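You operate a simulated robot arm through the tools that you are given. There is no shell and no other tool.

The job below is to be done with a simulated robot arm. You get a single attempt, and the scene is never put back.

TASK
Turn off press two's heat and move its mould to the steel shelf.
Fine: push the empty tray back in and leave the guard up; touch no other control.
Where things are to end (x, y in the base frame): mould with square hollows within 60 mm of [620, -360].

The check looks at the end state, three seconds after you hand in, the way a careful person would. Anything else that was tipped, shoved, dropped, spilled or broken makes it a failure.

THE ROBOT
A 7-joint arm with a fingered hand, fixed in place. Base frame: the origin is on the floor under the middle of its stand, x ahead of it, y to its left, z up. Lengths are in mm, angles in rad, forces in N, time in s.
With the tool pointing down near the work surface it reaches from about 360 to 840 mm from the base axis. Its first joint turns from -2.007 to 2.007 rad. Payload 5 kg.
Tool frame: the origin (TCP) lies between the finger pads and is the grasp point; the fingertips stand 32 mm ahead of it; z points along the fingers, y is the line along which they close. The gripper opens to 160 mm; its body begins 89 mm behind the TCP. The gripper is a hand of 4 fingers: y runs from the thumb to the fingers, the wrist lies at [0, 0, -267] in the tool frame, and closing takes about 1.5 s.
Orientation is told as [roll, pitch, yaw] about the base's x, y, z axes, in that order, counted from this pose: with the fingers straight down and closing along the base's y, the tool's x points along the base's -x, its y along +y and its z along -z.

THE INTERFACE
- The arm moves only by the tool arm_command. Its argument "increments" is a list of rows, each a list of 3 entries, a list of its own where there are three numbers: the shift along the tool's x, y, z in mm, then the turn, a rotation vector about the tool's x, y, z in rad, then the opening, from 0 (shut) to 1 (fully open). In form: [[[dx, dy, dz], [ax, ay, az], hand], ...]. A call has 1 to 20 rows; each row is the pose to reach, as a shift and turn from the pose commanded when the call began, along the tool's axes at that moment. Each row takes 0.2 s and may step no farther than 50 mm and 0.15 rad from the row before; otherwise, or with a gripper value out of range, the whole call is refused. A pose out of reach is approached as far as the arm can. The call stops where the force on the tool passes 60 N (or 10 N more than at its start, if that is more) or the arm is blocked; 0.2 s more then pass. Each finger travels about 108 mm/s and halts on what it meets, pressing with about 24 N; the grip force reading is that of the motor and also rises with nothing between the fingers. The clock runs only during rows and for 0.2 s after the last one: add rows that repeat a pose to give the fingers time. It gives the time, the measured TCP pose, the force on the tool (base axes), the opening and the grip force at its end, in the units of the frame above (readings bear some noise), with the torque about the TCP (base axes, N m) and any sound that the robot's microphone picked up.
- Cameras (640 x 400 px; columns grow to the right, rows downward): "scene" is fixed at [221.3, 500.2, 1701.3]; the picture's right is [-0.97, -0.26, 0.00], its down [-0.10, 0.39, -0.91] and it looks along [0.23, -0.88, -0.41] (base axes); focal length 318 px, centre (320, 200). "wrist" rides on the gripper at [80, -4, -114] in the tool frame; the picture's right is [0.05, 1.00, 0.00], its down [-0.82, 0.04, -0.58] and it looks along [-0.58, 0.03, 0.82] (tool axes); focal length 265 px, centre (320, 200). There is no depth. A picture from a camera that has moved, and an enlarged one, comes with that camera's place and axes in the base frame and with its lens.
- camera(camera): a new picture of that camera. The clock stands still meanwhile.
- move_column(by): slides the trunk up (or, below 0, down) by that many mm; the arm rides with it, the base frame stays. It gives what a move gives, with no picture.
- hand_shape(shape): the hand has 4 fingers and takes this shape, open, in about a second: jaw (thumb against the fingers, like two jaws); tri (thumb and two fingers); tip (a fingertip pinch); poke (one finger out to press); point (the index stretched); flat (the hand flat); cup (the hand cupped); fist (a fist). The gripper value then closes the fingers along that shape, each until it touches; the sizes above hold for jaw. It gives what a move gives, with no picture.
- enlarge(camera, box): a new picture of the part [left, top, right, bottom] of that camera's present view, enlarged. The clock stands still meanwhile.
- close_job(): hands the job in; it is judged then, once.

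Nothing tells you positions but the pictures and the camera data. Unless the task says otherwise, let go and move clear before handing in.

The tools are called after "Emit:" by a JSON object that holds its "method" and its "body". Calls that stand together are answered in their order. arm_command: Moves the arm, as the interface text tells. Its arguments: {"type":"object","properties":{"increments":{"type":"array","items":{"type":"array"}}},"required":["increments"]} The other tools are called the same way: move_column (by) moves the trunk up or down; hand_shape (shape) gives the hand a shape; camera (camera) takes a picture; enlarge (camera, box) takes an enlarged picture of a part of a camera's view; close_job () hands the job in.

At the start:

```text
t: 0.0
tool_pos: [62.0, -431.4, 1517.0]
tcp_rot: [0.001, 0.001, 0.001]
force: [0.6, 0.5, 0.4]
torque: [0.02, 0.03, 0.01]
grip_width: 159.8
grasp_force: 0.1
shape: jaw
trunk travel left (down, up): [-900.0, 90.0]
```

scene: 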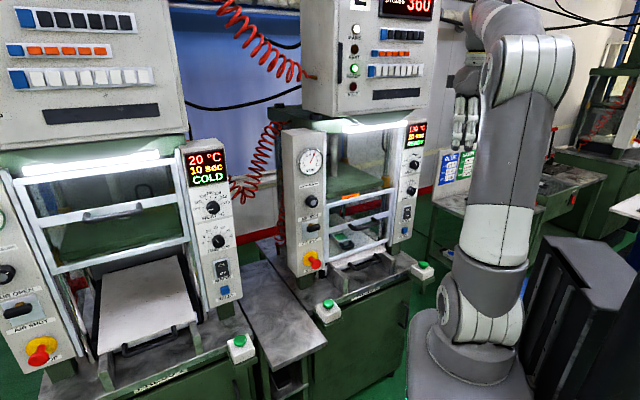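
wrist: 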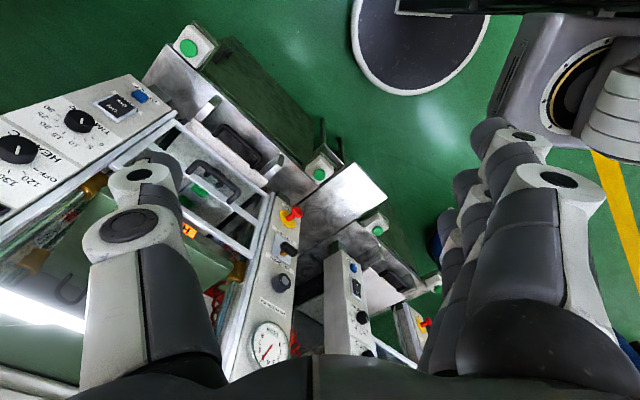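

I see two presses in the scene view: one at the left (cold, with its tray out) and one in the middle nearer the arm, plus a steel shelf/table between them. I'll look closer before moving to identify press two, its heat switch and mould.

Emit:
{"method": "enlarge", "body": {"camera": "scene", "box": [260, 100, 450, 320]}}

Emit:
{"method": "enlarge", "body": {"camera": "scene", "box": [0, 130, 260, 400]}}

Emit:
{"method": "enlarge", "body": {"camera": "scene", "box": [290, 0, 450, 120]}}

Emit:
{"method": "enlarge", "body": {"camera": "scene", "box": [400, 80, 640, 300]}}

Emit:
{"method": "enlarge", "body": {"camera": "wrist", "box": [0, 0, 460, 400]}}

```text
1.82 times, centred on (355, 210) of scene
camera zoom: at [221.3, 500.2, 1701.3], right [-0.97, -0.26, 0.0], down [-0.1, 0.39, -0.91], along [0.23, -0.88, -0.41], focal length 578 px, centre (256, 182)
```

zoom: 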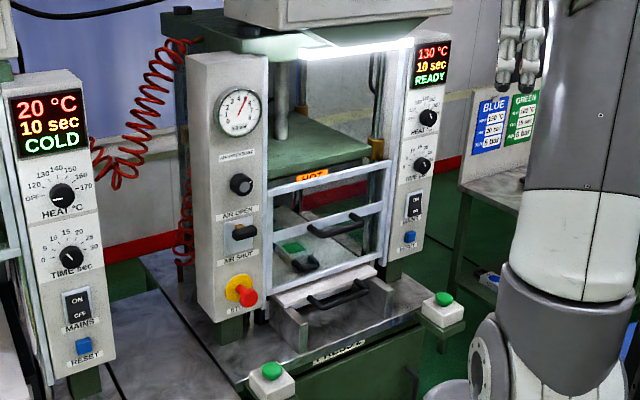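

```text
1.48 times, centred on (130, 265) of scene
camera zoom: at [221.3, 500.2, 1701.3], right [-0.97, -0.26, 0.0], down [-0.1, 0.39, -0.91], along [0.23, -0.88, -0.41], focal length 471 px, centre (602, 104)
```

zoom: 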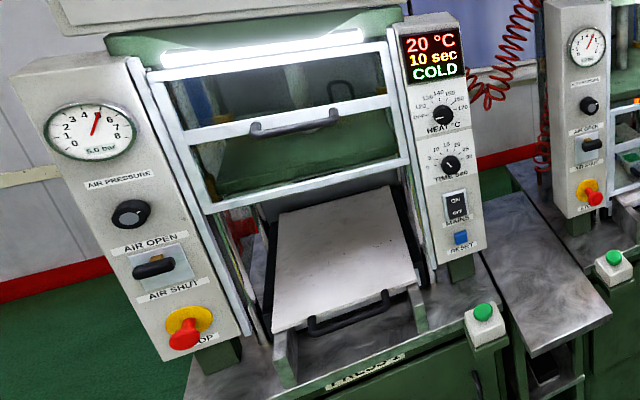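

```text
3.33 times, centred on (370, 60) of scene
camera zoom: at [221.3, 500.2, 1701.3], right [-0.97, -0.26, 0.0], down [-0.1, 0.39, -0.91], along [0.23, -0.88, -0.41], focal length 1061 px, centre (153, 667)
```

zoom: 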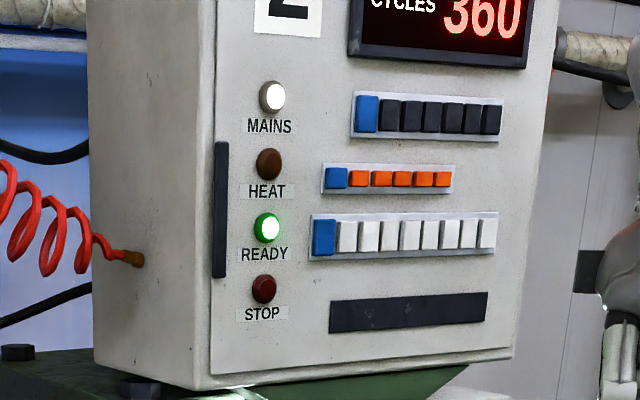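

```text
1.82 times, centred on (520, 190) of scene
camera zoom: at [221.3, 500.2, 1701.3], right [-0.97, -0.26, 0.0], down [-0.1, 0.39, -0.91], along [0.23, -0.88, -0.41], focal length 578 px, centre (-44, 218)
```

zoom: 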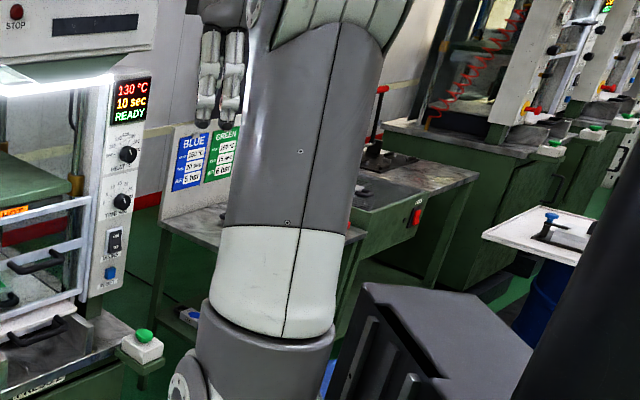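

```text
1.00 times, centred on (230, 200) of wrist (not enlarged: the box is as wide or as high as the picture)
camera zoom: at [-17.9, -435.6, 1630.7], right [-0.05, 1.0, 0.0], down [0.82, 0.04, 0.58], along [0.58, 0.03, -0.82], focal length 265 px, centre (410, 200)
```

zoom: 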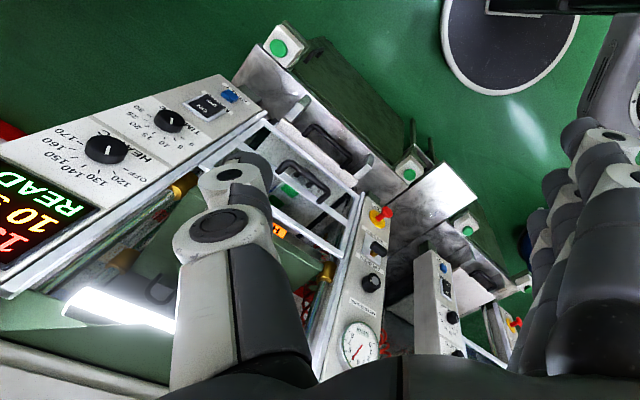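

Press two ("2" on its cabinet) is the middle one, with its front running diagonally about 45° to the base axes; its heat knob sits around [158, -850, 1286], and the steel shelf lies between the presses. I need finer pictures of the guard, tray, mould and knob before moving.

Emit:
{"method": "enlarge", "body": {"camera": "scene", "box": [310, 190, 400, 290]}}

Emit:
{"method": "enlarge", "body": {"camera": "scene", "box": [390, 110, 440, 240]}}

Emit:
{"method": "enlarge", "body": {"camera": "wrist", "box": [130, 60, 330, 260]}}

Emit:
{"method": "enlarge", "body": {"camera": "wrist", "box": [0, 60, 180, 220]}}

Emit:
{"method": "enlarge", "body": {"camera": "scene", "box": [220, 240, 340, 400]}}

```text
4.00 times, centred on (355, 240) of scene
camera zoom: at [221.3, 500.2, 1701.3], right [-0.97, -0.26, 0.0], down [-0.1, 0.39, -0.91], along [0.23, -0.88, -0.41], focal length 1273 px, centre (180, 40)
```

zoom: 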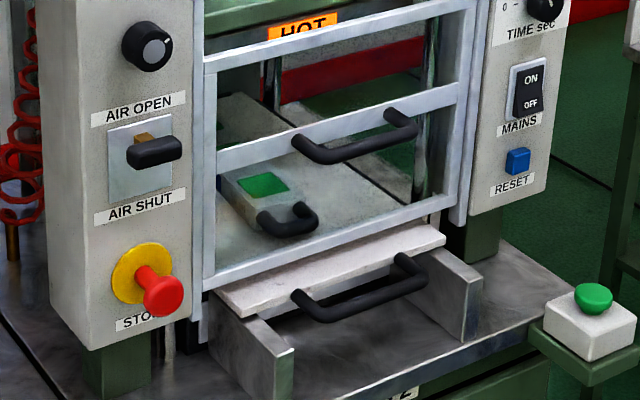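

```text
3.08 times, centred on (415, 175) of scene
camera zoom: at [221.3, 500.2, 1701.3], right [-0.97, -0.26, 0.0], down [-0.1, 0.39, -0.91], along [0.23, -0.88, -0.41], focal length 979 px, centre (28, 277)
```

zoom: 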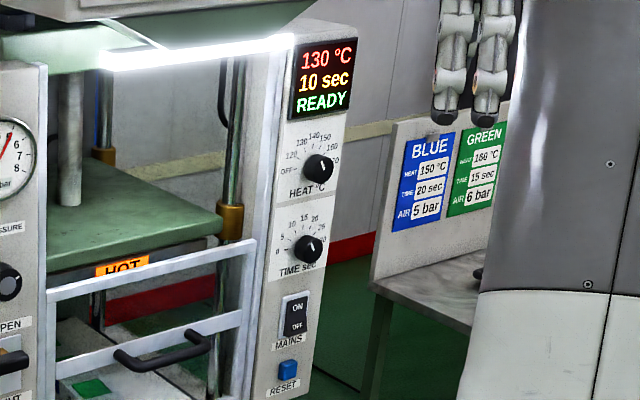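

```text
2.00 times, centred on (230, 160) of wrist
camera zoom: at [-17.9, -435.6, 1630.7], right [-0.05, 1.0, 0.0], down [0.82, 0.04, 0.58], along [0.58, 0.03, -0.82], focal length 531 px, centre (500, 280)
```

zoom: 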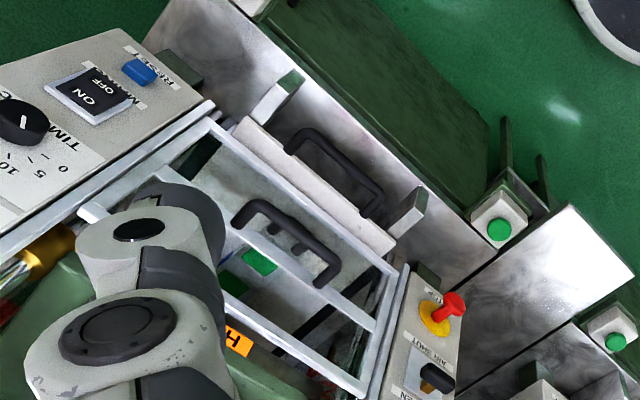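

```text
2.50 times, centred on (90, 140) of wrist
camera zoom: at [-17.9, -435.6, 1630.7], right [-0.05, 1.0, 0.0], down [0.82, 0.04, 0.58], along [0.58, 0.03, -0.82], focal length 664 px, centre (895, 350)
```

zoom: 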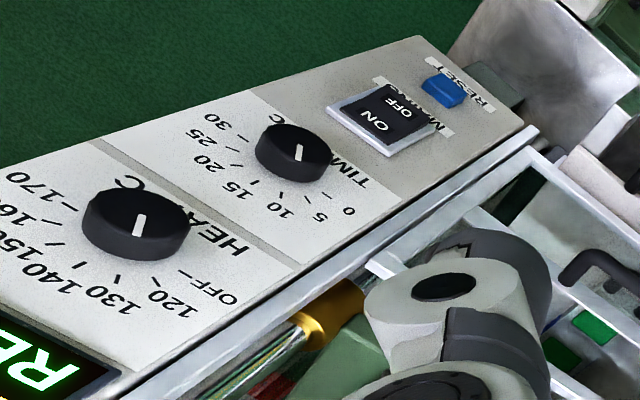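

```text
2.50 times, centred on (280, 320) of scene
camera zoom: at [221.3, 500.2, 1701.3], right [-0.97, -0.26, 0.0], down [-0.1, 0.39, -0.91], along [0.23, -0.88, -0.41], focal length 795 px, centre (420, -100)
```

zoom: 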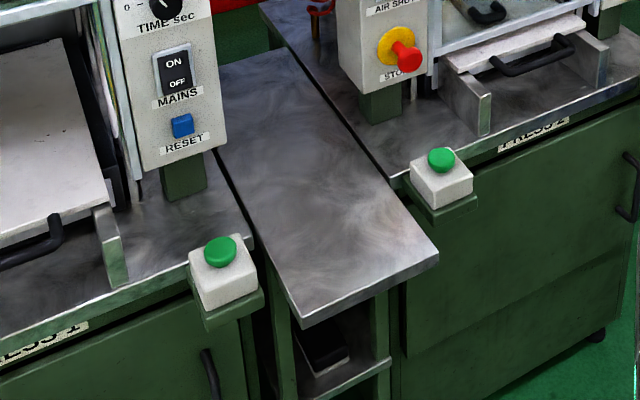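

The guard of press two is down in front of the tray, and the mould (green label, black handle) is behind it. I'll turn the hand 45° so it faces the press squarely, then look again.

Emit:
{"method": "arm_command", "body": {"increments": [[[0, 0, 0], [0, 0, 0.131], 1], [[0, 0, 0], [0, 0, 0.262], 1], [[0, 0, 0], [0, 0, 0.393], 1], [[0, 0, 0], [0, 0, 0.524], 1], [[0, 0, 0], [0, 0, 0.655], 1], [[0, 0, 0], [0, 0, 0.785], 1]]}}

Emit:
{"method": "camera", "body": {"camera": "wrist"}}

```text
t: 1.6
tool_pos: [23.4, -432.0, 1510.6]
tcp_rot: [0.019, 0.006, -0.807]
force: [-0.5, 0.3, 0.4]
torque: [-0.04, -0.08, 0.02]
grip_width: 159.8
grasp_force: 0.2
shape: jaw
out of reach, approached as far as the arm can: row 6
trunk travel left (down, up): [-900.0, 90.0]
stopped in row 6: the arm was blocked; the commanded pose is now the measured one
```

```text
taken
camera wrist: at [-35.8, -378.4, 1623.5], right [0.69, 0.73, 0.02], down [0.59, -0.57, 0.57], along [0.43, -0.38, -0.82], focal length 265 px, centre (320, 200)
```

wrist: 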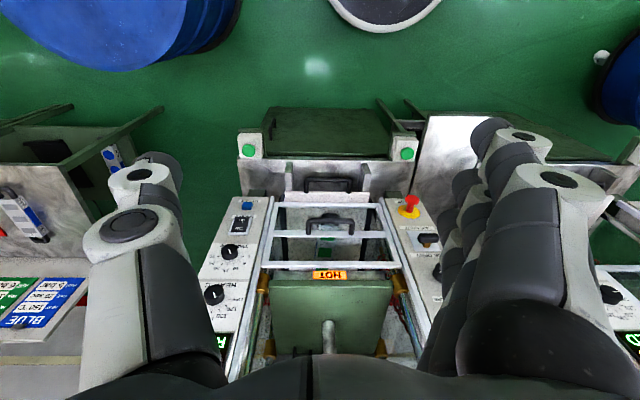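

The hand is nearly square to press two now. I'll lower the trunk so the hand comes to panel height (the hand stays about 250 mm in front of the press), then pitch it forward about the wrist.

Emit:
{"method": "move_column", "body": {"by": -400}}

Emit:
{"method": "camera", "body": {"camera": "scene"}}

Emit:
{"method": "camera", "body": {"camera": "wrist"}}

```text
t: 5.4
tool_pos: [24.2, -433.3, 1109.6]
tcp_rot: [0.022, 0.01, -0.808]
force: [-0.4, -0.6, -0.4]
torque: [-0.02, -0.01, -0.01]
grip_width: 159.9
grasp_force: 0.0
shape: jaw
trunk travel left (down, up): [-500.0, 490.0]
```

```text
taken
```

scene: 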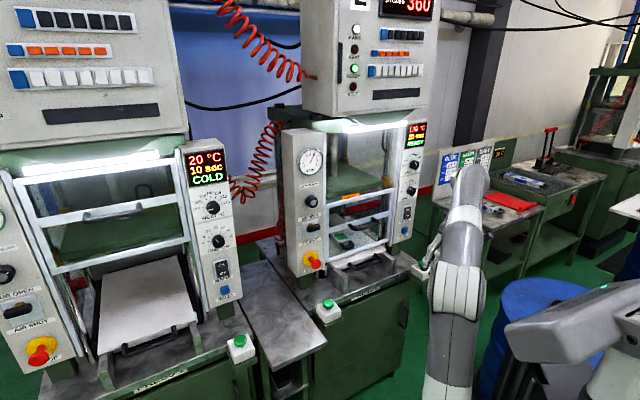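

```text
taken
camera wrist: at [-33.7, -381.0, 1222.8], right [0.69, 0.73, 0.02], down [0.59, -0.57, 0.57], along [0.43, -0.38, -0.82], focal length 265 px, centre (320, 200)
```

wrist: 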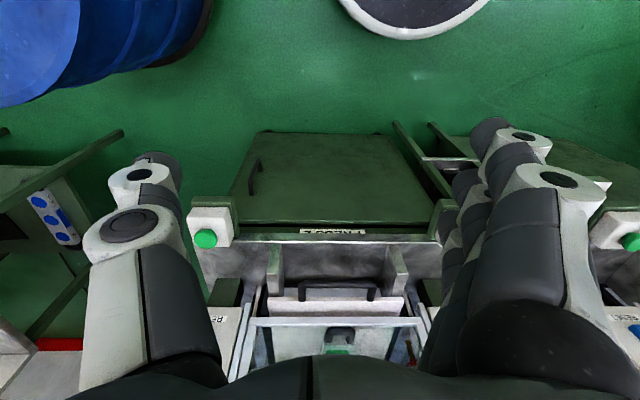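

The way is clear in front of press two. Now I pitch the hand forward about its wrist so the fingers point at the press.

Emit:
{"method": "arm_command", "body": {"increments": [[[-38, 0, -2.7], [0, -0.143, 0], 1], [[-75.3, 0, -10.8], [0, -0.286, 0], 1], [[-110.8, 0, -24.1], [0, -0.428, 0], 1], [[-144.3, 0, -42.4], [0, -0.571, 0], 1], [[-174.9, 0, -65.2], [0, -0.714, 0], 1], [[-201.8, 0, -92.2], [0, -0.857, 0], 1], [[-224.7, 0, -122.7], [0, -1.0, 0], 1], [[-242.8, 0, -156], [0, -1.142, 0], 1], [[-256.2, 0, -191.8], [0, -1.285, 0], 1], [[-264.3, 0, -229], [0, -1.428, 0], 1], [[-267, 0, -267], [0, -1.571, 0], 1], [[-267, 0, -267], [0, -1.571, 0], 1]]}}

Emit:
{"method": "camera", "body": {"camera": "wrist"}}

Emit:
{"method": "camera", "body": {"camera": "scene"}}

```text
t: 8.0
tool_pos: [206.9, -630.5, 1373.0]
tcp_rot: [1.186, -1.55, -1.995]
force: [-0.2, 1.7, 0.6]
torque: [0.01, 0.0, 0.01]
grip_width: 160.0
grasp_force: 0.1
shape: jaw
trunk travel left (down, up): [-500.0, 490.0]
```

```text
taken
camera wrist: at [126.3, -549.3, 1292.5], right [0.72, 0.69, -0.03], down [-0.38, 0.43, 0.82], along [0.58, -0.58, 0.57], focal length 265 px, centre (320, 200)
```

wrist: 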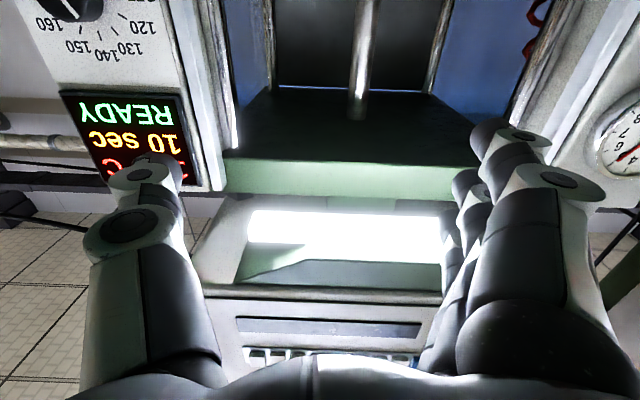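

```text
taken
```

scene: 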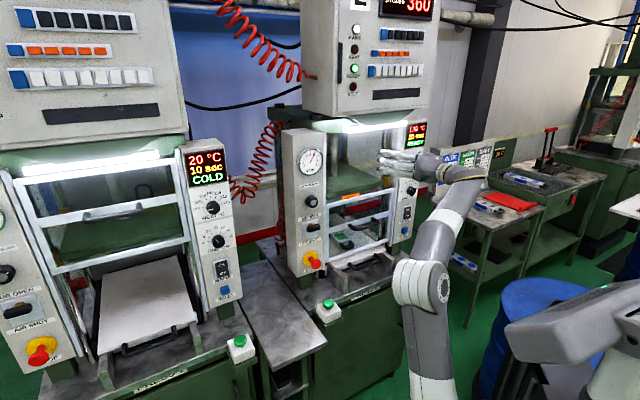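

Tool is now horizontal, facing the press. I'll shift right and down to get the wrist camera square in front of the HEAT knob.

Emit:
{"method": "arm_command", "body": {"increments": [[[22, -32, 0], [0, 0, 0], 1], [[44, -64, 0], [0, 0, 0], 1], [[66, -96, 0], [0, 0, 0], 1], [[88, -128, 0], [0, 0, 0], 1], [[110, -160, 0], [0, 0, 0], 1], [[133, -190, 0], [0, 0, 0], 1], [[133, -190, 0], [0, 0, 0], 1]]}}

Emit:
{"method": "camera", "body": {"camera": "wrist"}}

Emit:
{"method": "camera", "body": {"camera": "scene"}}

```text
t: 9.6
tool_pos: [69.3, -764.7, 1237.0]
tcp_rot: [1.15, -1.55, -1.955]
force: [-0.2, -0.1, -0.2]
torque: [-0.03, 0.0, 0.04]
grip_width: 160.0
grasp_force: 0.2
shape: jaw
trunk travel left (down, up): [-500.0, 490.0]
```

```text
taken
camera wrist: at [-11.6, -683.3, 1155.9], right [0.72, 0.69, -0.03], down [-0.38, 0.43, 0.82], along [0.58, -0.58, 0.57], focal length 265 px, centre (320, 200)
```

wrist: 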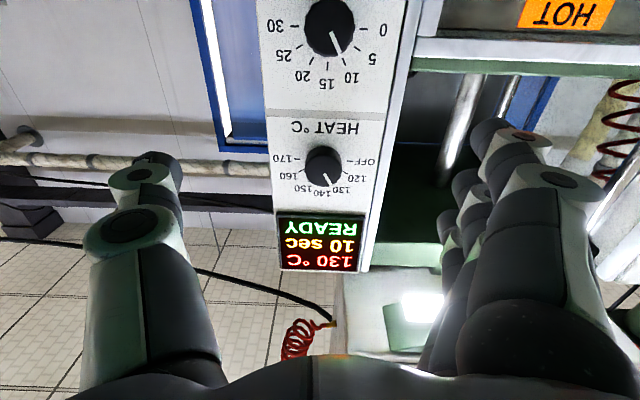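

```text
taken
```

scene: 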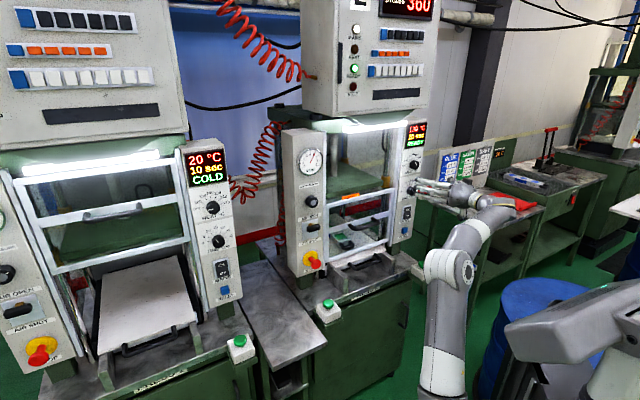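

Emit:
{"method": "enlarge", "body": {"camera": "wrist", "box": [250, 100, 410, 280]}}

Emit:
{"method": "enlarge", "body": {"camera": "scene", "box": [385, 110, 545, 250]}}

```text
2.22 times, centred on (330, 190) of wrist
camera zoom: at [-11.6, -683.3, 1155.9], right [0.72, 0.69, -0.03], down [-0.38, 0.43, 0.82], along [0.58, -0.58, 0.57], focal length 590 px, centre (298, 222)
```

zoom: 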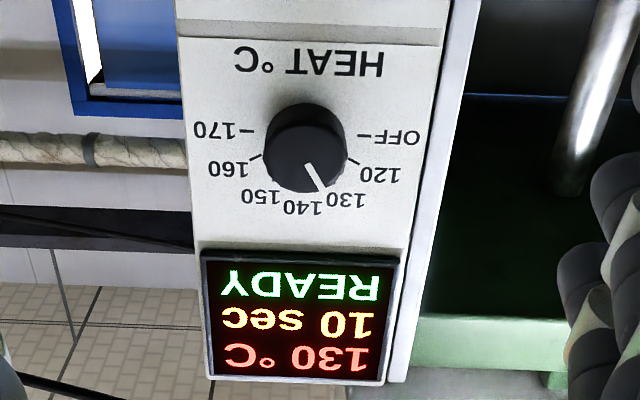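

```text
2.86 times, centred on (465, 180) of scene
camera zoom: at [221.3, 500.2, 1701.3], right [-0.97, -0.26, 0.0], down [-0.1, 0.39, -0.91], along [0.23, -0.88, -0.41], focal length 909 px, centre (-94, 257)
```

zoom: 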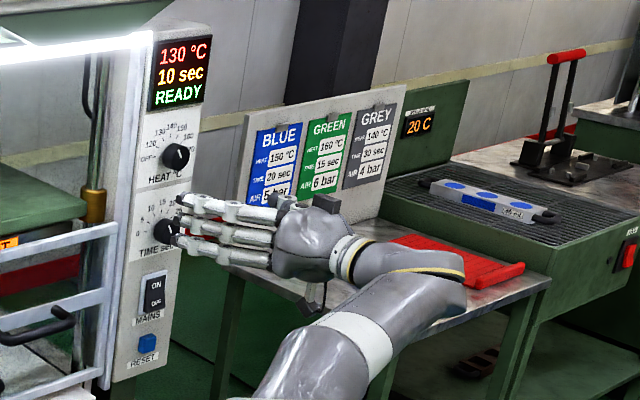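

The HEAT knob is at about [165, -855, 1284]; it points at 130 and OFF is two ticks (60°) counter-clockwise. I'll partly close the hand and line it up in front of the knob.

Emit:
{"method": "arm_command", "body": {"increments": [[[-16, 1, 17], [-0.007, 0, 0.01], 0.42], [[-32, 2, 34], [-0.014, 0, 0.02], 0.42], [[-47, 3.4, 50], [-0.02, 0, 0.03], 0.42], [[-47, 3.4, 50], [-0.02, 0, 0.03], 0.42], [[-47, 3.4, 50], [-0.02, 0, 0.03], 0.42]]}}

Emit:
{"method": "camera", "body": {"camera": "wrist"}}

Emit:
{"method": "enlarge", "body": {"camera": "scene", "box": [385, 130, 485, 220]}}

```text
t: 10.8
tool_pos: [106.0, -795.6, 1284.0]
tcp_rot: [1.389, -1.518, -2.179]
force: [0.1, 0.0, 0.4]
torque: [0.0, -0.01, 0.02]
grip_width: 67.7
grasp_force: 0.1
shape: jaw
trunk travel left (down, up): [-500.0, 490.0]
```

```text
taken
camera wrist: at [26.4, -715.7, 1203.8], right [0.71, 0.71, 0.0], down [-0.4, 0.4, 0.82], along [0.58, -0.58, 0.57], focal length 265 px, centre (320, 200)
```

wrist: 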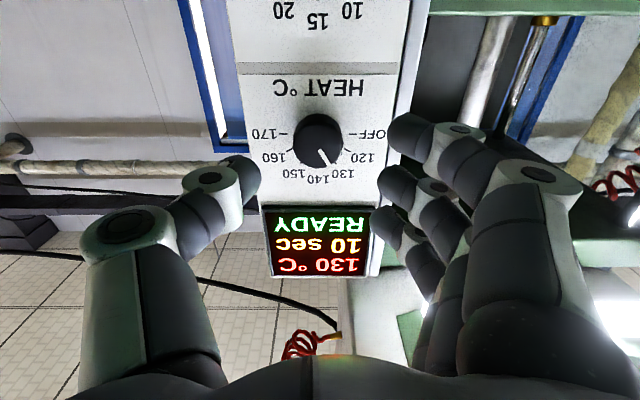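

```text
4.44 times, centred on (435, 175) of scene
camera zoom: at [221.3, 500.2, 1701.3], right [-0.97, -0.26, 0.0], down [-0.1, 0.39, -0.91], along [0.23, -0.88, -0.41], focal length 1414 px, centre (-191, 311)
```

zoom: 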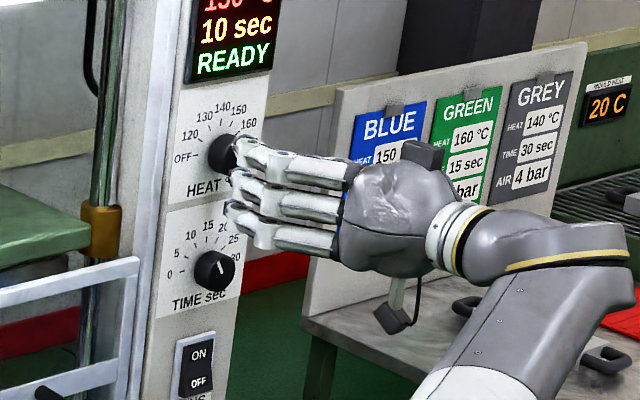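

The knob lies right on the tool axis about 80 mm ahead of the TCP. I'll advance so the fingertips straddle the knob, stopping short of the panel.

Emit:
{"method": "arm_command", "body": {"increments": [[[0, -1, 12], [0, 0, 0], 0.4], [[0, -1, 24], [0, 0, 0], 0.4], [[0, -1, 35], [0, 0, 0], 0.4], [[0, -1, 44], [0, 0, 0], 0.4], [[0, -1, 44], [0, 0, 0], 0.4]]}}

Emit:
{"method": "camera", "body": {"camera": "wrist"}}

Emit:
{"method": "enlarge", "body": {"camera": "scene", "box": [385, 130, 485, 220]}}

```text
t: 12.0
tool_pos: [124.3, -812.6, 1283.7]
tcp_rot: [1.398, -1.521, -2.188]
force: [-1.0, -0.5, -0.6]
torque: [-0.02, 0.0, 0.03]
grip_width: 64.5
grasp_force: 0.0
shape: jaw
out of reach, approached as far as the arm can: row 3, 4, 5
trunk travel left (down, up): [-500.0, 490.0]
```

```text
taken
camera wrist: at [43.2, -731.5, 1202.9], right [0.71, 0.71, 0.0], down [-0.4, 0.41, 0.82], along [0.58, -0.58, 0.57], focal length 265 px, centre (320, 200)
```

wrist: 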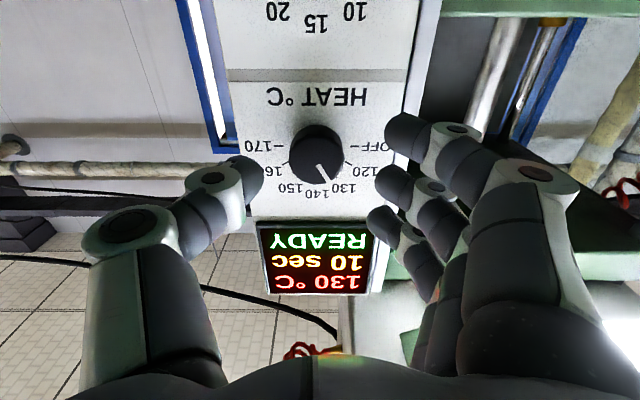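

```text
4.44 times, centred on (435, 175) of scene
camera zoom: at [221.3, 500.2, 1701.3], right [-0.97, -0.26, 0.0], down [-0.1, 0.39, -0.91], along [0.23, -0.88, -0.41], focal length 1414 px, centre (-191, 311)
```

zoom: 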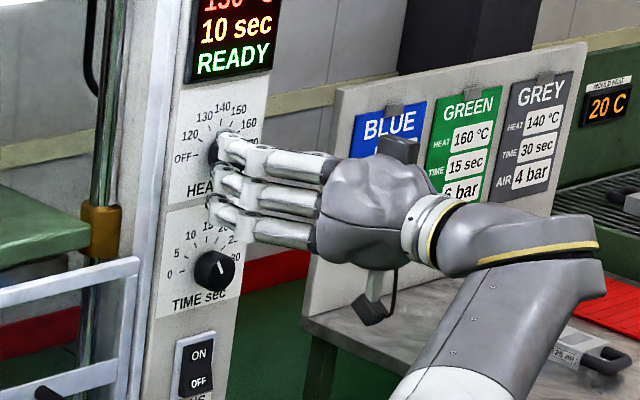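

The arm is at full stretch because the shoulder is now too low. I'll back off, lower the hand, and raise the trunk by the same amount so the knob comes within reach (staying clear of the cabinet overhang above z≈1530).

Emit:
{"method": "arm_command", "body": {"increments": [[[0, 0, -40], [0, 0, 0], 0.4], [[0, 0, -80], [0, 0, 0], 0.4], [[42, 0, -85], [0, 0, 0], 0.4], [[84, 0, -85], [0, 0, 0], 0.4], [[126, 0, -85], [0, 0, 0], 0.4], [[168, 0, -85], [0, 0, 0], 0.4], [[210, 0, -85], [0, 0, 0], 0.4], [[250, 0, -85], [0, 0, 0], 0.4], [[250, 0, -85], [0, 0, 0], 0.4]]}}

Emit:
{"method": "camera", "body": {"camera": "wrist"}}

Emit:
{"method": "camera", "body": {"camera": "scene"}}

```text
t: 14.0
tool_pos: [71.2, -739.9, 1033.1]
tcp_rot: [1.395, -1.52, -2.184]
force: [0.0, 0.0, 0.7]
torque: [-0.02, -0.01, 0.01]
grip_width: 64.5
grasp_force: 0.0
shape: jaw
trunk travel left (down, up): [-500.0, 490.0]
```

```text
taken
camera wrist: at [-9.3, -659.6, 951.6], right [0.71, 0.71, 0.0], down [-0.4, 0.4, 0.82], along [0.58, -0.58, 0.57], focal length 265 px, centre (320, 200)
```

wrist: 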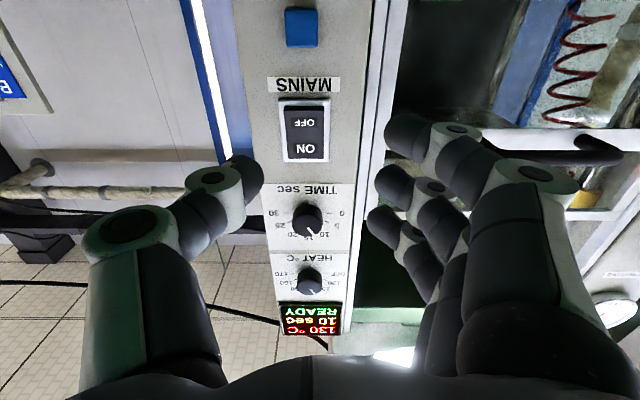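

```text
taken
```

scene: 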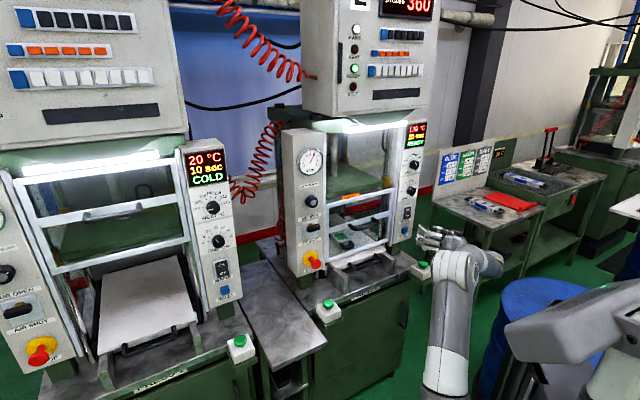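

Emit:
{"method": "move_column", "body": {"by": 250}}

Emit:
{"method": "camera", "body": {"camera": "wrist"}}

```text
t: 16.6
tool_pos: [71.0, -741.5, 1283.0]
tcp_rot: [1.391, -1.518, -2.178]
force: [0.2, -0.1, 0.4]
torque: [0.01, 0.0, -0.01]
grip_width: 64.6
grasp_force: 0.1
shape: jaw
trunk travel left (down, up): [-750.0, 240.0]
```

```text
taken
camera wrist: at [-9.3, -659.6, 1202.0], right [0.71, 0.71, 0.0], down [-0.4, 0.4, 0.82], along [0.58, -0.58, 0.57], focal length 265 px, centre (320, 200)
```

wrist: 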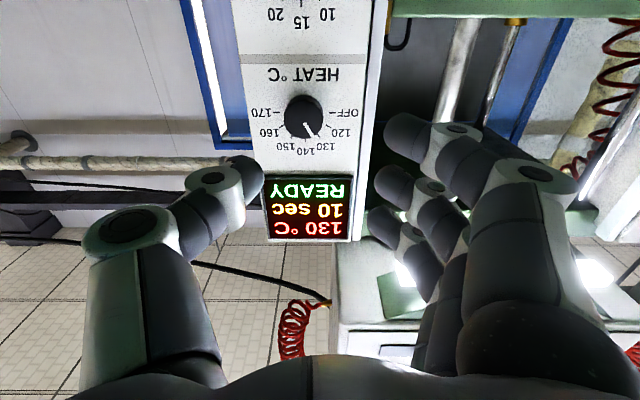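

Now shift 16 mm right and advance along the knob axis.

Emit:
{"method": "arm_command", "body": {"increments": [[[0, -8, 25], [0, 0, 0], 0.4], [[0, -16.5, 50], [0, 0, 0], 0.4], [[0, -16.5, 75], [0, 0, 0], 0.4], [[0, -16.5, 90], [0, 0, 0], 0.4], [[0, -16.5, 100], [0, 0, 0], 0.4], [[0, -16.5, 108], [0, 0, 0], 0.4], [[0, -16.5, 108], [0, 0, 0], 0.4]]}}

Emit:
{"method": "camera", "body": {"camera": "wrist"}}

Emit:
{"method": "enlarge", "body": {"camera": "scene", "box": [385, 130, 485, 220]}}

```text
t: 18.2
tool_pos: [133.9, -829.2, 1280.6]
tcp_rot: [1.39, -1.518, -2.181]
force: [0.2, 1.1, -0.1]
torque: [-0.02, 0.02, 0.01]
grip_width: 64.6
grasp_force: 0.0
shape: jaw
trunk travel left (down, up): [-750.0, 240.0]
```

```text
taken
camera wrist: at [54.0, -749.0, 1201.1], right [0.71, 0.71, 0.0], down [-0.4, 0.4, 0.82], along [0.58, -0.58, 0.57], focal length 265 px, centre (320, 200)
```

wrist: 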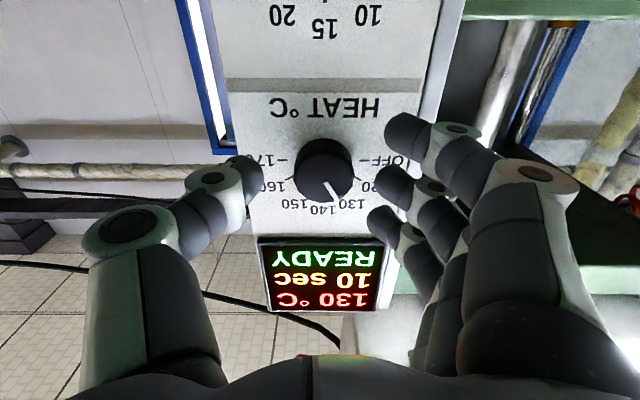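

```text
4.44 times, centred on (435, 175) of scene
camera zoom: at [221.3, 500.2, 1701.3], right [-0.97, -0.26, 0.0], down [-0.1, 0.39, -0.91], along [0.23, -0.88, -0.41], focal length 1414 px, centre (-191, 311)
```

zoom: 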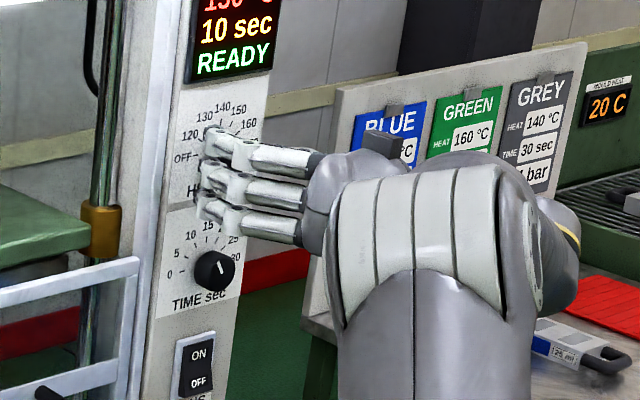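

The fingertips straddle the knob. I advance 5 mm and close on it.

Emit:
{"method": "arm_command", "body": {"increments": [[[0, 2, 3], [0, 0, 0], 0.4], [[0, 2, 5], [0, 0, 0], 0.4], [[0, 2, 5], [0, 0, 0], 0.25], [[0, 2, 5], [0, 0, 0], 0.15], [[0, 2, 5], [0, 0, 0], 0.1], [[0, 2, 5], [0, 0, 0], 0.1]]}}

Emit:
{"method": "camera", "body": {"camera": "wrist"}}

Emit:
{"method": "enlarge", "body": {"camera": "scene", "box": [385, 130, 485, 220]}}

```text
t: 19.6
tool_pos: [136.1, -834.2, 1281.9]
tcp_rot: [1.39, -1.518, -2.181]
force: [-4.7, -7.7, 1.5]
torque: [0.0, -0.07, -0.09]
grip_width: 12.1
grasp_force: 24.5
shape: jaw
trunk travel left (down, up): [-750.0, 240.0]
```

```text
taken
camera wrist: at [56.9, -751.6, 1200.3], right [0.71, 0.7, 0.0], down [-0.4, 0.41, 0.82], along [0.58, -0.58, 0.57], focal length 265 px, centre (320, 200)
```

wrist: 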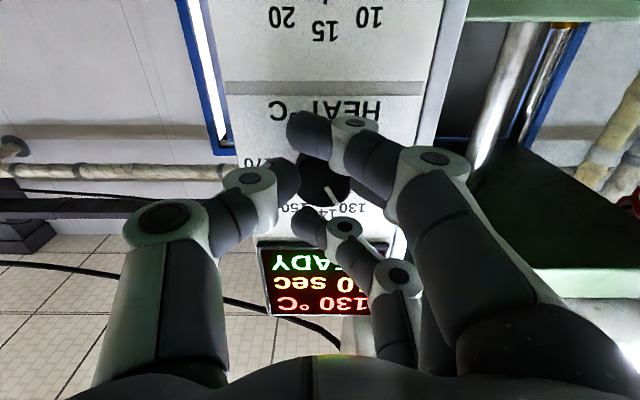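

```text
4.44 times, centred on (435, 175) of scene
camera zoom: at [221.3, 500.2, 1701.3], right [-0.97, -0.26, 0.0], down [-0.1, 0.39, -0.91], along [0.23, -0.88, -0.41], focal length 1414 px, centre (-191, 311)
```

zoom: 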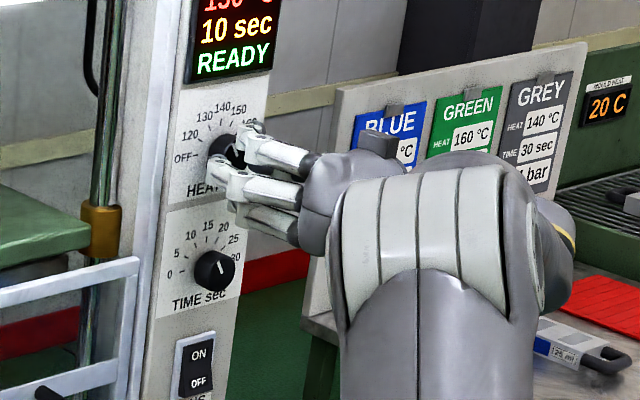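

The thumb and middle finger hold the knob. I now turn it 60° counter-clockwise (negative about the tool axis) toward OFF.

Emit:
{"method": "arm_command", "body": {"increments": [[[0, 0, 0], [0, 0, -0.12], 0.1], [[0, 0, 0], [0, 0, -0.24], 0.1], [[0, 0, 0], [0, 0, -0.36], 0.1], [[0, 0, 0], [0, 0, -0.48], 0.1], [[0, 0, 0], [0, 0, -0.6], 0.1], [[0, 0, 0], [0, 0, -0.72], 0.1], [[0, 0, 0], [0, 0, -0.84], 0.1], [[0, 0, 0], [0, 0, -0.96], 0.1], [[0, 0, 0], [0, 0, -1.05], 0.1], [[0, 0, 0], [0, 0, -1.05], 0.1]]}}

Emit:
{"method": "camera", "body": {"camera": "wrist"}}

Emit:
{"method": "enlarge", "body": {"camera": "scene", "box": [385, 120, 485, 210]}}

```text
t: 21.8
tool_pos: [136.2, -830.9, 1283.2]
tcp_rot: [-1.562, -0.57, 0.777]
force: [-15.9, -10.6, 14.2]
torque: [-0.22, -0.44, -0.58]
grip_width: 12.8
grasp_force: 23.5
shape: jaw
trunk travel left (down, up): [-750.0, 240.0]
```

```text
taken
camera wrist: at [7.2, -800.1, 1241.3], right [0.35, 0.35, -0.87], down [0.1, 0.91, 0.41], along [0.93, -0.23, 0.28], focal length 265 px, centre (320, 200)
```

wrist: 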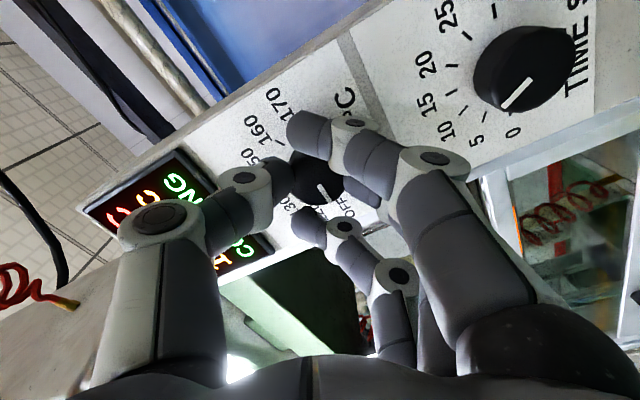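

```text
4.44 times, centred on (435, 165) of scene
camera zoom: at [221.3, 500.2, 1701.3], right [-0.97, -0.26, 0.0], down [-0.1, 0.39, -0.91], along [0.23, -0.88, -0.41], focal length 1414 px, centre (-191, 356)
```

zoom: 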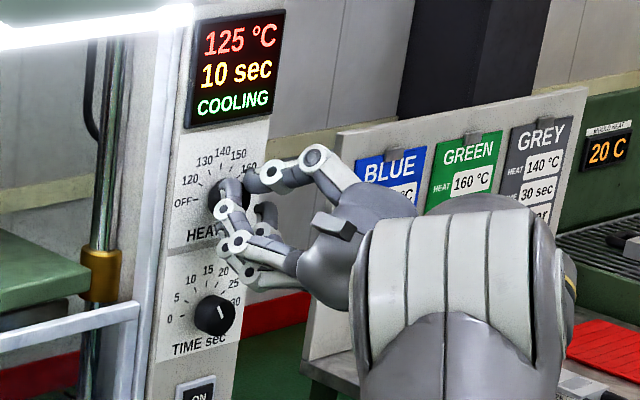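

The display now shows 125 °C COOLING. I'll check the pointer against the OFF mark.

Emit:
{"method": "enlarge", "body": {"camera": "wrist", "box": [240, 110, 400, 260]}}

```text
2.67 times, centred on (320, 185) of wrist
camera zoom: at [7.2, -800.1, 1241.3], right [0.35, 0.35, -0.87], down [0.1, 0.91, 0.41], along [0.93, -0.23, 0.28], focal length 708 px, centre (320, 240)
```

zoom: 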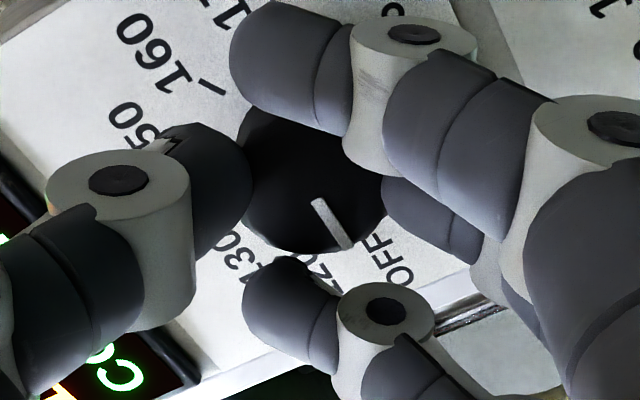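

Emit:
{"method": "arm_command", "body": {"increments": [[[0, 0, 0], [0, 0, 0], 0.25], [[0, 0, 0], [0, 0, 0], 0.4], [[0, 0, 0], [0, 0, 0], 0.42], [[0, 0, -15], [0, 0, 0], 0.42], [[0, 0, -40], [0, 0, 0], 0.42], [[0, 0, -70], [0, 0, 0], 0.42], [[0, 0, -70], [0, 0, 0], 0.42]]}}

Emit:
{"method": "camera", "body": {"camera": "wrist"}}

Emit:
{"method": "enlarge", "body": {"camera": "scene", "box": [385, 120, 485, 210]}}

```text
t: 23.4
tool_pos: [90.0, -781.6, 1281.6]
tcp_rot: [-1.56, -0.573, 0.779]
force: [0.0, -0.6, -0.2]
torque: [0.0, 0.01, 0.0]
grip_width: 66.3
grasp_force: 0.1
shape: jaw
trunk travel left (down, up): [-750.0, 240.0]
```

```text
taken
camera wrist: at [-38.9, -749.9, 1240.6], right [0.35, 0.36, -0.87], down [0.1, 0.91, 0.41], along [0.93, -0.23, 0.28], focal length 265 px, centre (320, 200)
```

wrist: 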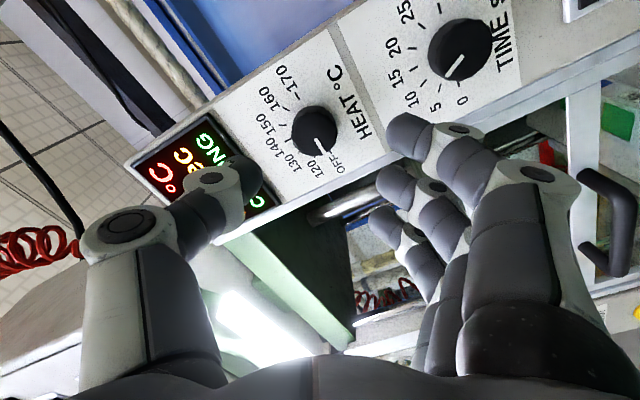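

```text
4.44 times, centred on (435, 165) of scene
camera zoom: at [221.3, 500.2, 1701.3], right [-0.97, -0.26, 0.0], down [-0.1, 0.39, -0.91], along [0.23, -0.88, -0.41], focal length 1414 px, centre (-191, 356)
```

zoom: 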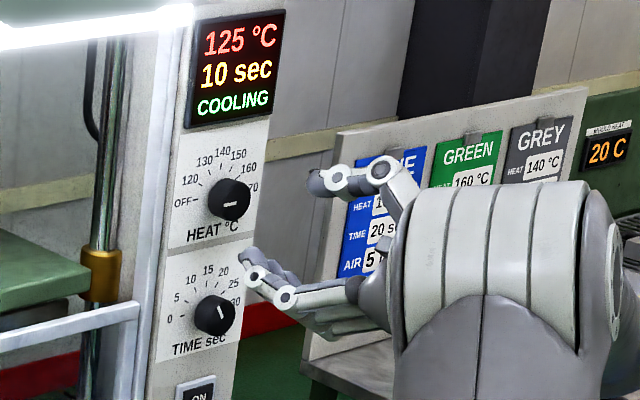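

Emit:
{"method": "enlarge", "body": {"camera": "scene", "box": [400, 145, 440, 185]}}

Emit:
{"method": "enlarge", "body": {"camera": "wrist", "box": [240, 60, 400, 220]}}

```text
10.00 times, centred on (420, 165) of scene
camera zoom: at [221.3, 500.2, 1701.3], right [-0.97, -0.26, 0.0], down [-0.1, 0.39, -0.91], along [0.23, -0.88, -0.41], focal length 3182 px, centre (-680, 550)
```

zoom: 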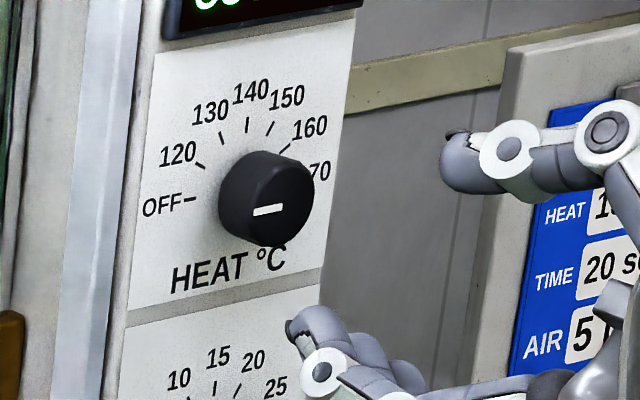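

```text
2.50 times, centred on (320, 140) of wrist
camera zoom: at [-38.9, -749.9, 1240.6], right [0.35, 0.36, -0.87], down [0.1, 0.91, 0.41], along [0.93, -0.23, 0.28], focal length 664 px, centre (320, 350)
```

zoom: 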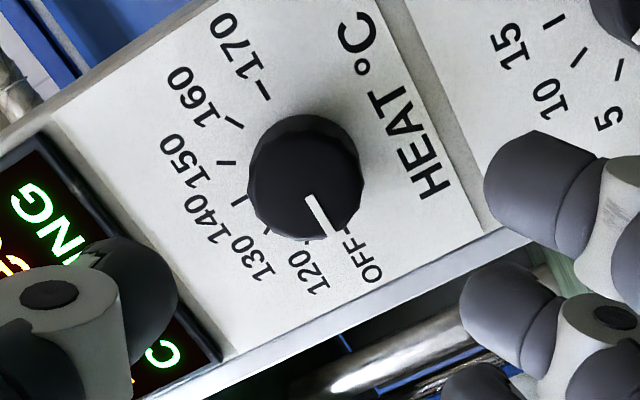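

Emit:
{"method": "enlarge", "body": {"camera": "scene", "box": [408, 155, 424, 171]}}

Emit:
{"method": "enlarge", "body": {"camera": "wrist", "box": [285, 95, 345, 175]}}

```text
16.00 times, centred on (416, 163) of scene
camera zoom: at [221.3, 500.2, 1701.3], right [-0.97, -0.26, 0.0], down [-0.1, 0.39, -0.91], along [0.23, -0.88, -0.41], focal length 5091 px, centre (-1216, 792)
```

zoom: 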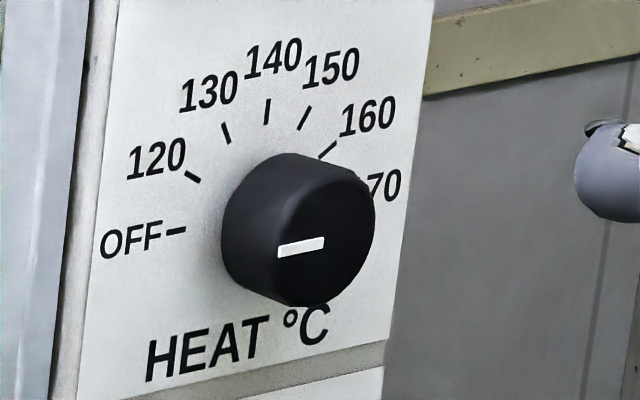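

```text
5.00 times, centred on (315, 135) of wrist
camera zoom: at [-38.9, -749.9, 1240.6], right [0.35, 0.36, -0.87], down [0.1, 0.91, 0.41], along [0.93, -0.23, 0.28], focal length 1327 px, centre (345, 525)
```

zoom: 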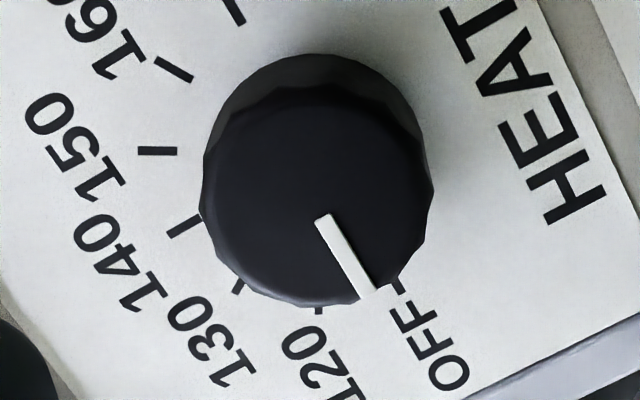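

The HEAT pointer is parallel to its OFF tick, so the heat is off. Next I back away and move in front of the guard, rolling the hand so thumb and fingers lie above/below its horizontal handle.

Emit:
{"method": "arm_command", "body": {"increments": [[[0, 0, -45], [0, 0, 0], 0.42], [[0, 0, -90], [0, 0, 0], 0.42], [[-4.5, 45, -96], [0, 0, -0.09], 0.42], [[-9, 90, -96], [0, 0, -0.18], 0.42], [[-13.5, 135, -96], [0, 0, -0.27], 0.42], [[-18, 180, -96], [0, 0, -0.36], 0.42], [[-22.5, 225, -96], [0, 0, -0.45], 0.42], [[-27.2, 271, -96], [0, 0, -0.52], 0.42], [[-27.2, 271, -96], [0, 0, -0.52], 0.42]]}}

Emit:
{"method": "camera", "body": {"camera": "wrist"}}

Emit:
{"method": "camera", "body": {"camera": "scene"}}

```text
t: 25.4
tool_pos: [138.5, -590.7, 1070.8]
tcp_rot: [-1.563, -0.051, 0.779]
force: [-0.2, -0.4, 0.0]
torque: [0.01, 0.01, 0.01]
grip_width: 66.8
grasp_force: 0.2
shape: jaw
trunk travel left (down, up): [-750.0, 240.0]
```

```text
taken
camera wrist: at [2.0, -566.3, 1070.7], right [-0.01, 0.01, -1.0], down [0.17, 0.99, 0.0], along [0.99, -0.17, -0.01], focal length 265 px, centre (320, 200)
```

wrist: 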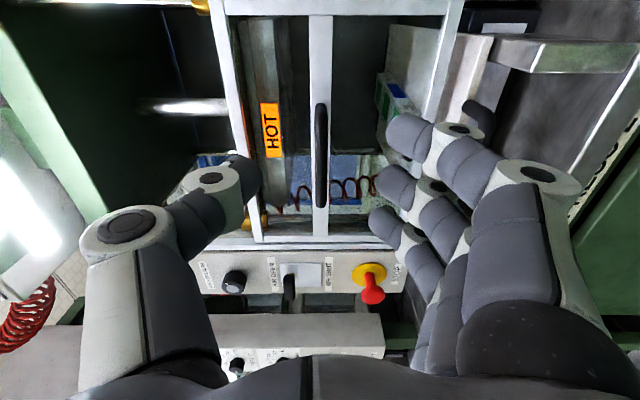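

```text
taken
```

scene: 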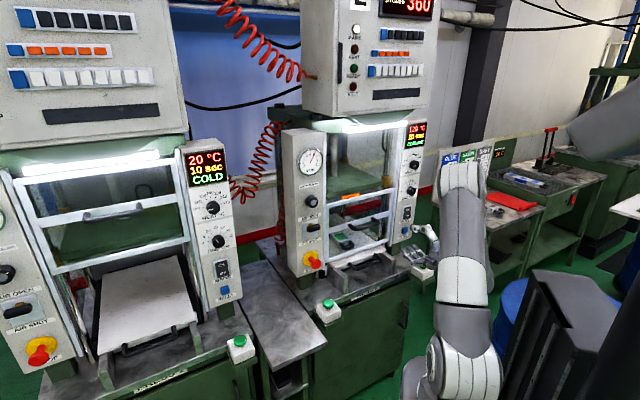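

The guard handle is at z≈1070, seen edge-on. I'll move down 70 mm to get parallax and pin down its depth.

Emit:
{"method": "arm_command", "body": {"increments": [[[0, 35, 0], [0, 0, 0], 0.42], [[0, 70, 0], [0, 0, 0], 0.42], [[0, 70, 0], [0, 0, 0], 0.42]]}}

Emit:
{"method": "camera", "body": {"camera": "wrist"}}

Emit:
{"method": "enlarge", "body": {"camera": "wrist", "box": [200, 0, 520, 200]}}

Emit:
{"method": "enlarge", "body": {"camera": "scene", "box": [310, 190, 450, 290]}}

```text
t: 26.2
tool_pos: [140.5, -587.4, 999.8]
tcp_rot: [-1.561, -0.051, 0.782]
force: [0.6, 0.5, -0.9]
torque: [0.0, -0.02, 0.02]
grip_width: 66.6
grasp_force: 0.1
shape: jaw
trunk travel left (down, up): [-750.0, 240.0]
```

```text
taken
camera wrist: at [4.6, -564.1, 999.7], right [-0.01, 0.01, -1.0], down [0.17, 0.99, 0.0], along [0.99, -0.17, -0.01], focal length 265 px, centre (320, 200)
```

wrist: 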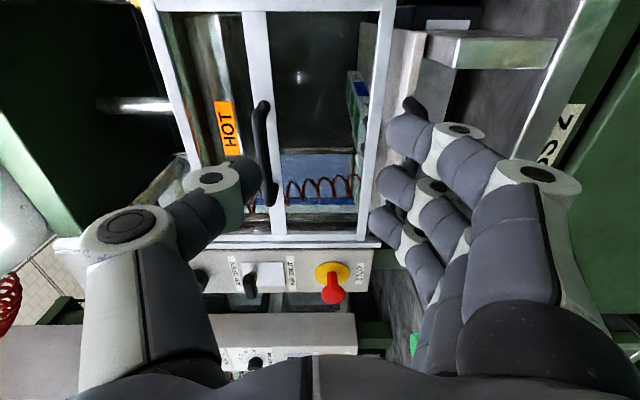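

```text
2.00 times, centred on (360, 100) of wrist
camera zoom: at [4.6, -564.1, 999.7], right [-0.01, 0.01, -1.0], down [0.17, 0.99, 0.0], along [0.99, -0.17, -0.01], focal length 531 px, centre (240, 400)
```

zoom: 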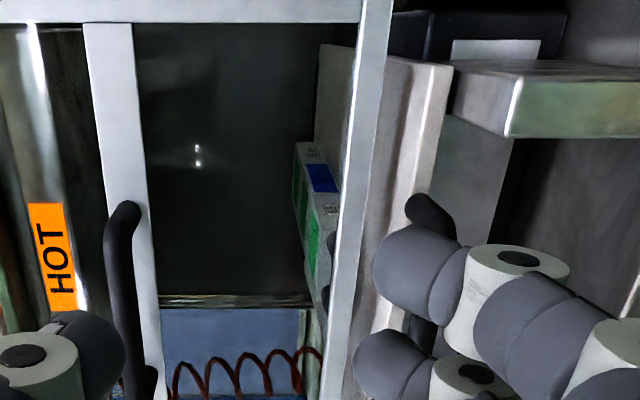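

```text
4.00 times, centred on (380, 240) of scene
camera zoom: at [221.3, 500.2, 1701.3], right [-0.97, -0.26, 0.0], down [-0.1, 0.39, -0.91], along [0.23, -0.88, -0.41], focal length 1273 px, centre (80, 40)
```

zoom: 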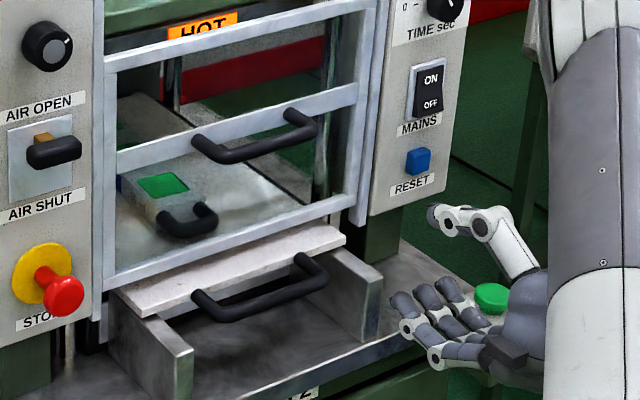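

The handle bar is at about d≈685 mm in front along the press axis, z≈1067, centred laterally. I'll line up with it and stop ~60 mm short to verify.

Emit:
{"method": "arm_command", "body": {"increments": [[[-22, -22, 20], [0, 0, 0], 0.42], [[-44, -45, 40], [0, 0, 0], 0.42], [[-65, -67, 60], [0, 0, 0], 0.42], [[-65, -67, 90], [0, 0, 0], 0.42], [[-65, -67, 90], [0, 0, 0], 0.42]]}}

Emit:
{"method": "camera", "body": {"camera": "wrist"}}

Emit:
{"method": "enlarge", "body": {"camera": "scene", "box": [310, 190, 450, 290]}}

```text
t: 27.4
tool_pos: [251.2, -611.1, 1069.8]
tcp_rot: [-1.561, -0.053, 0.781]
force: [0.5, 0.3, -0.1]
torque: [0.04, 0.01, -0.04]
grip_width: 66.7
grasp_force: 0.0
shape: jaw
trunk travel left (down, up): [-750.0, 240.0]
```

```text
taken
camera wrist: at [114.7, -588.6, 1069.3], right [-0.01, 0.01, -1.0], down [0.17, 0.98, 0.01], along [0.98, -0.17, -0.01], focal length 265 px, centre (320, 200)
```

wrist: 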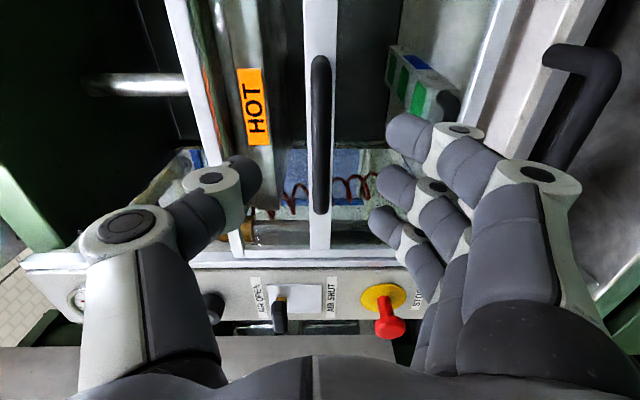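

```text
4.00 times, centred on (380, 240) of scene
camera zoom: at [221.3, 500.2, 1701.3], right [-0.97, -0.26, 0.0], down [-0.1, 0.39, -0.91], along [0.23, -0.88, -0.41], focal length 1273 px, centre (80, 40)
```

zoom: 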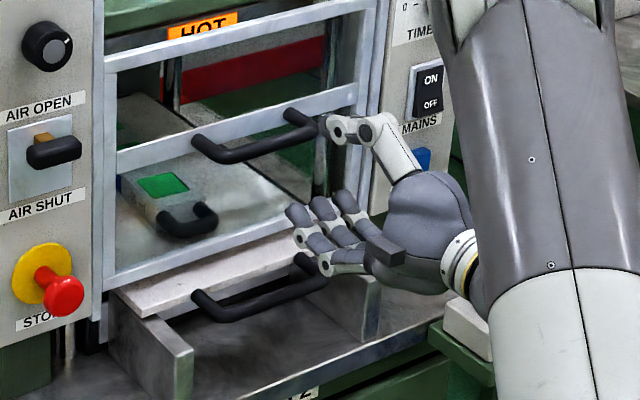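

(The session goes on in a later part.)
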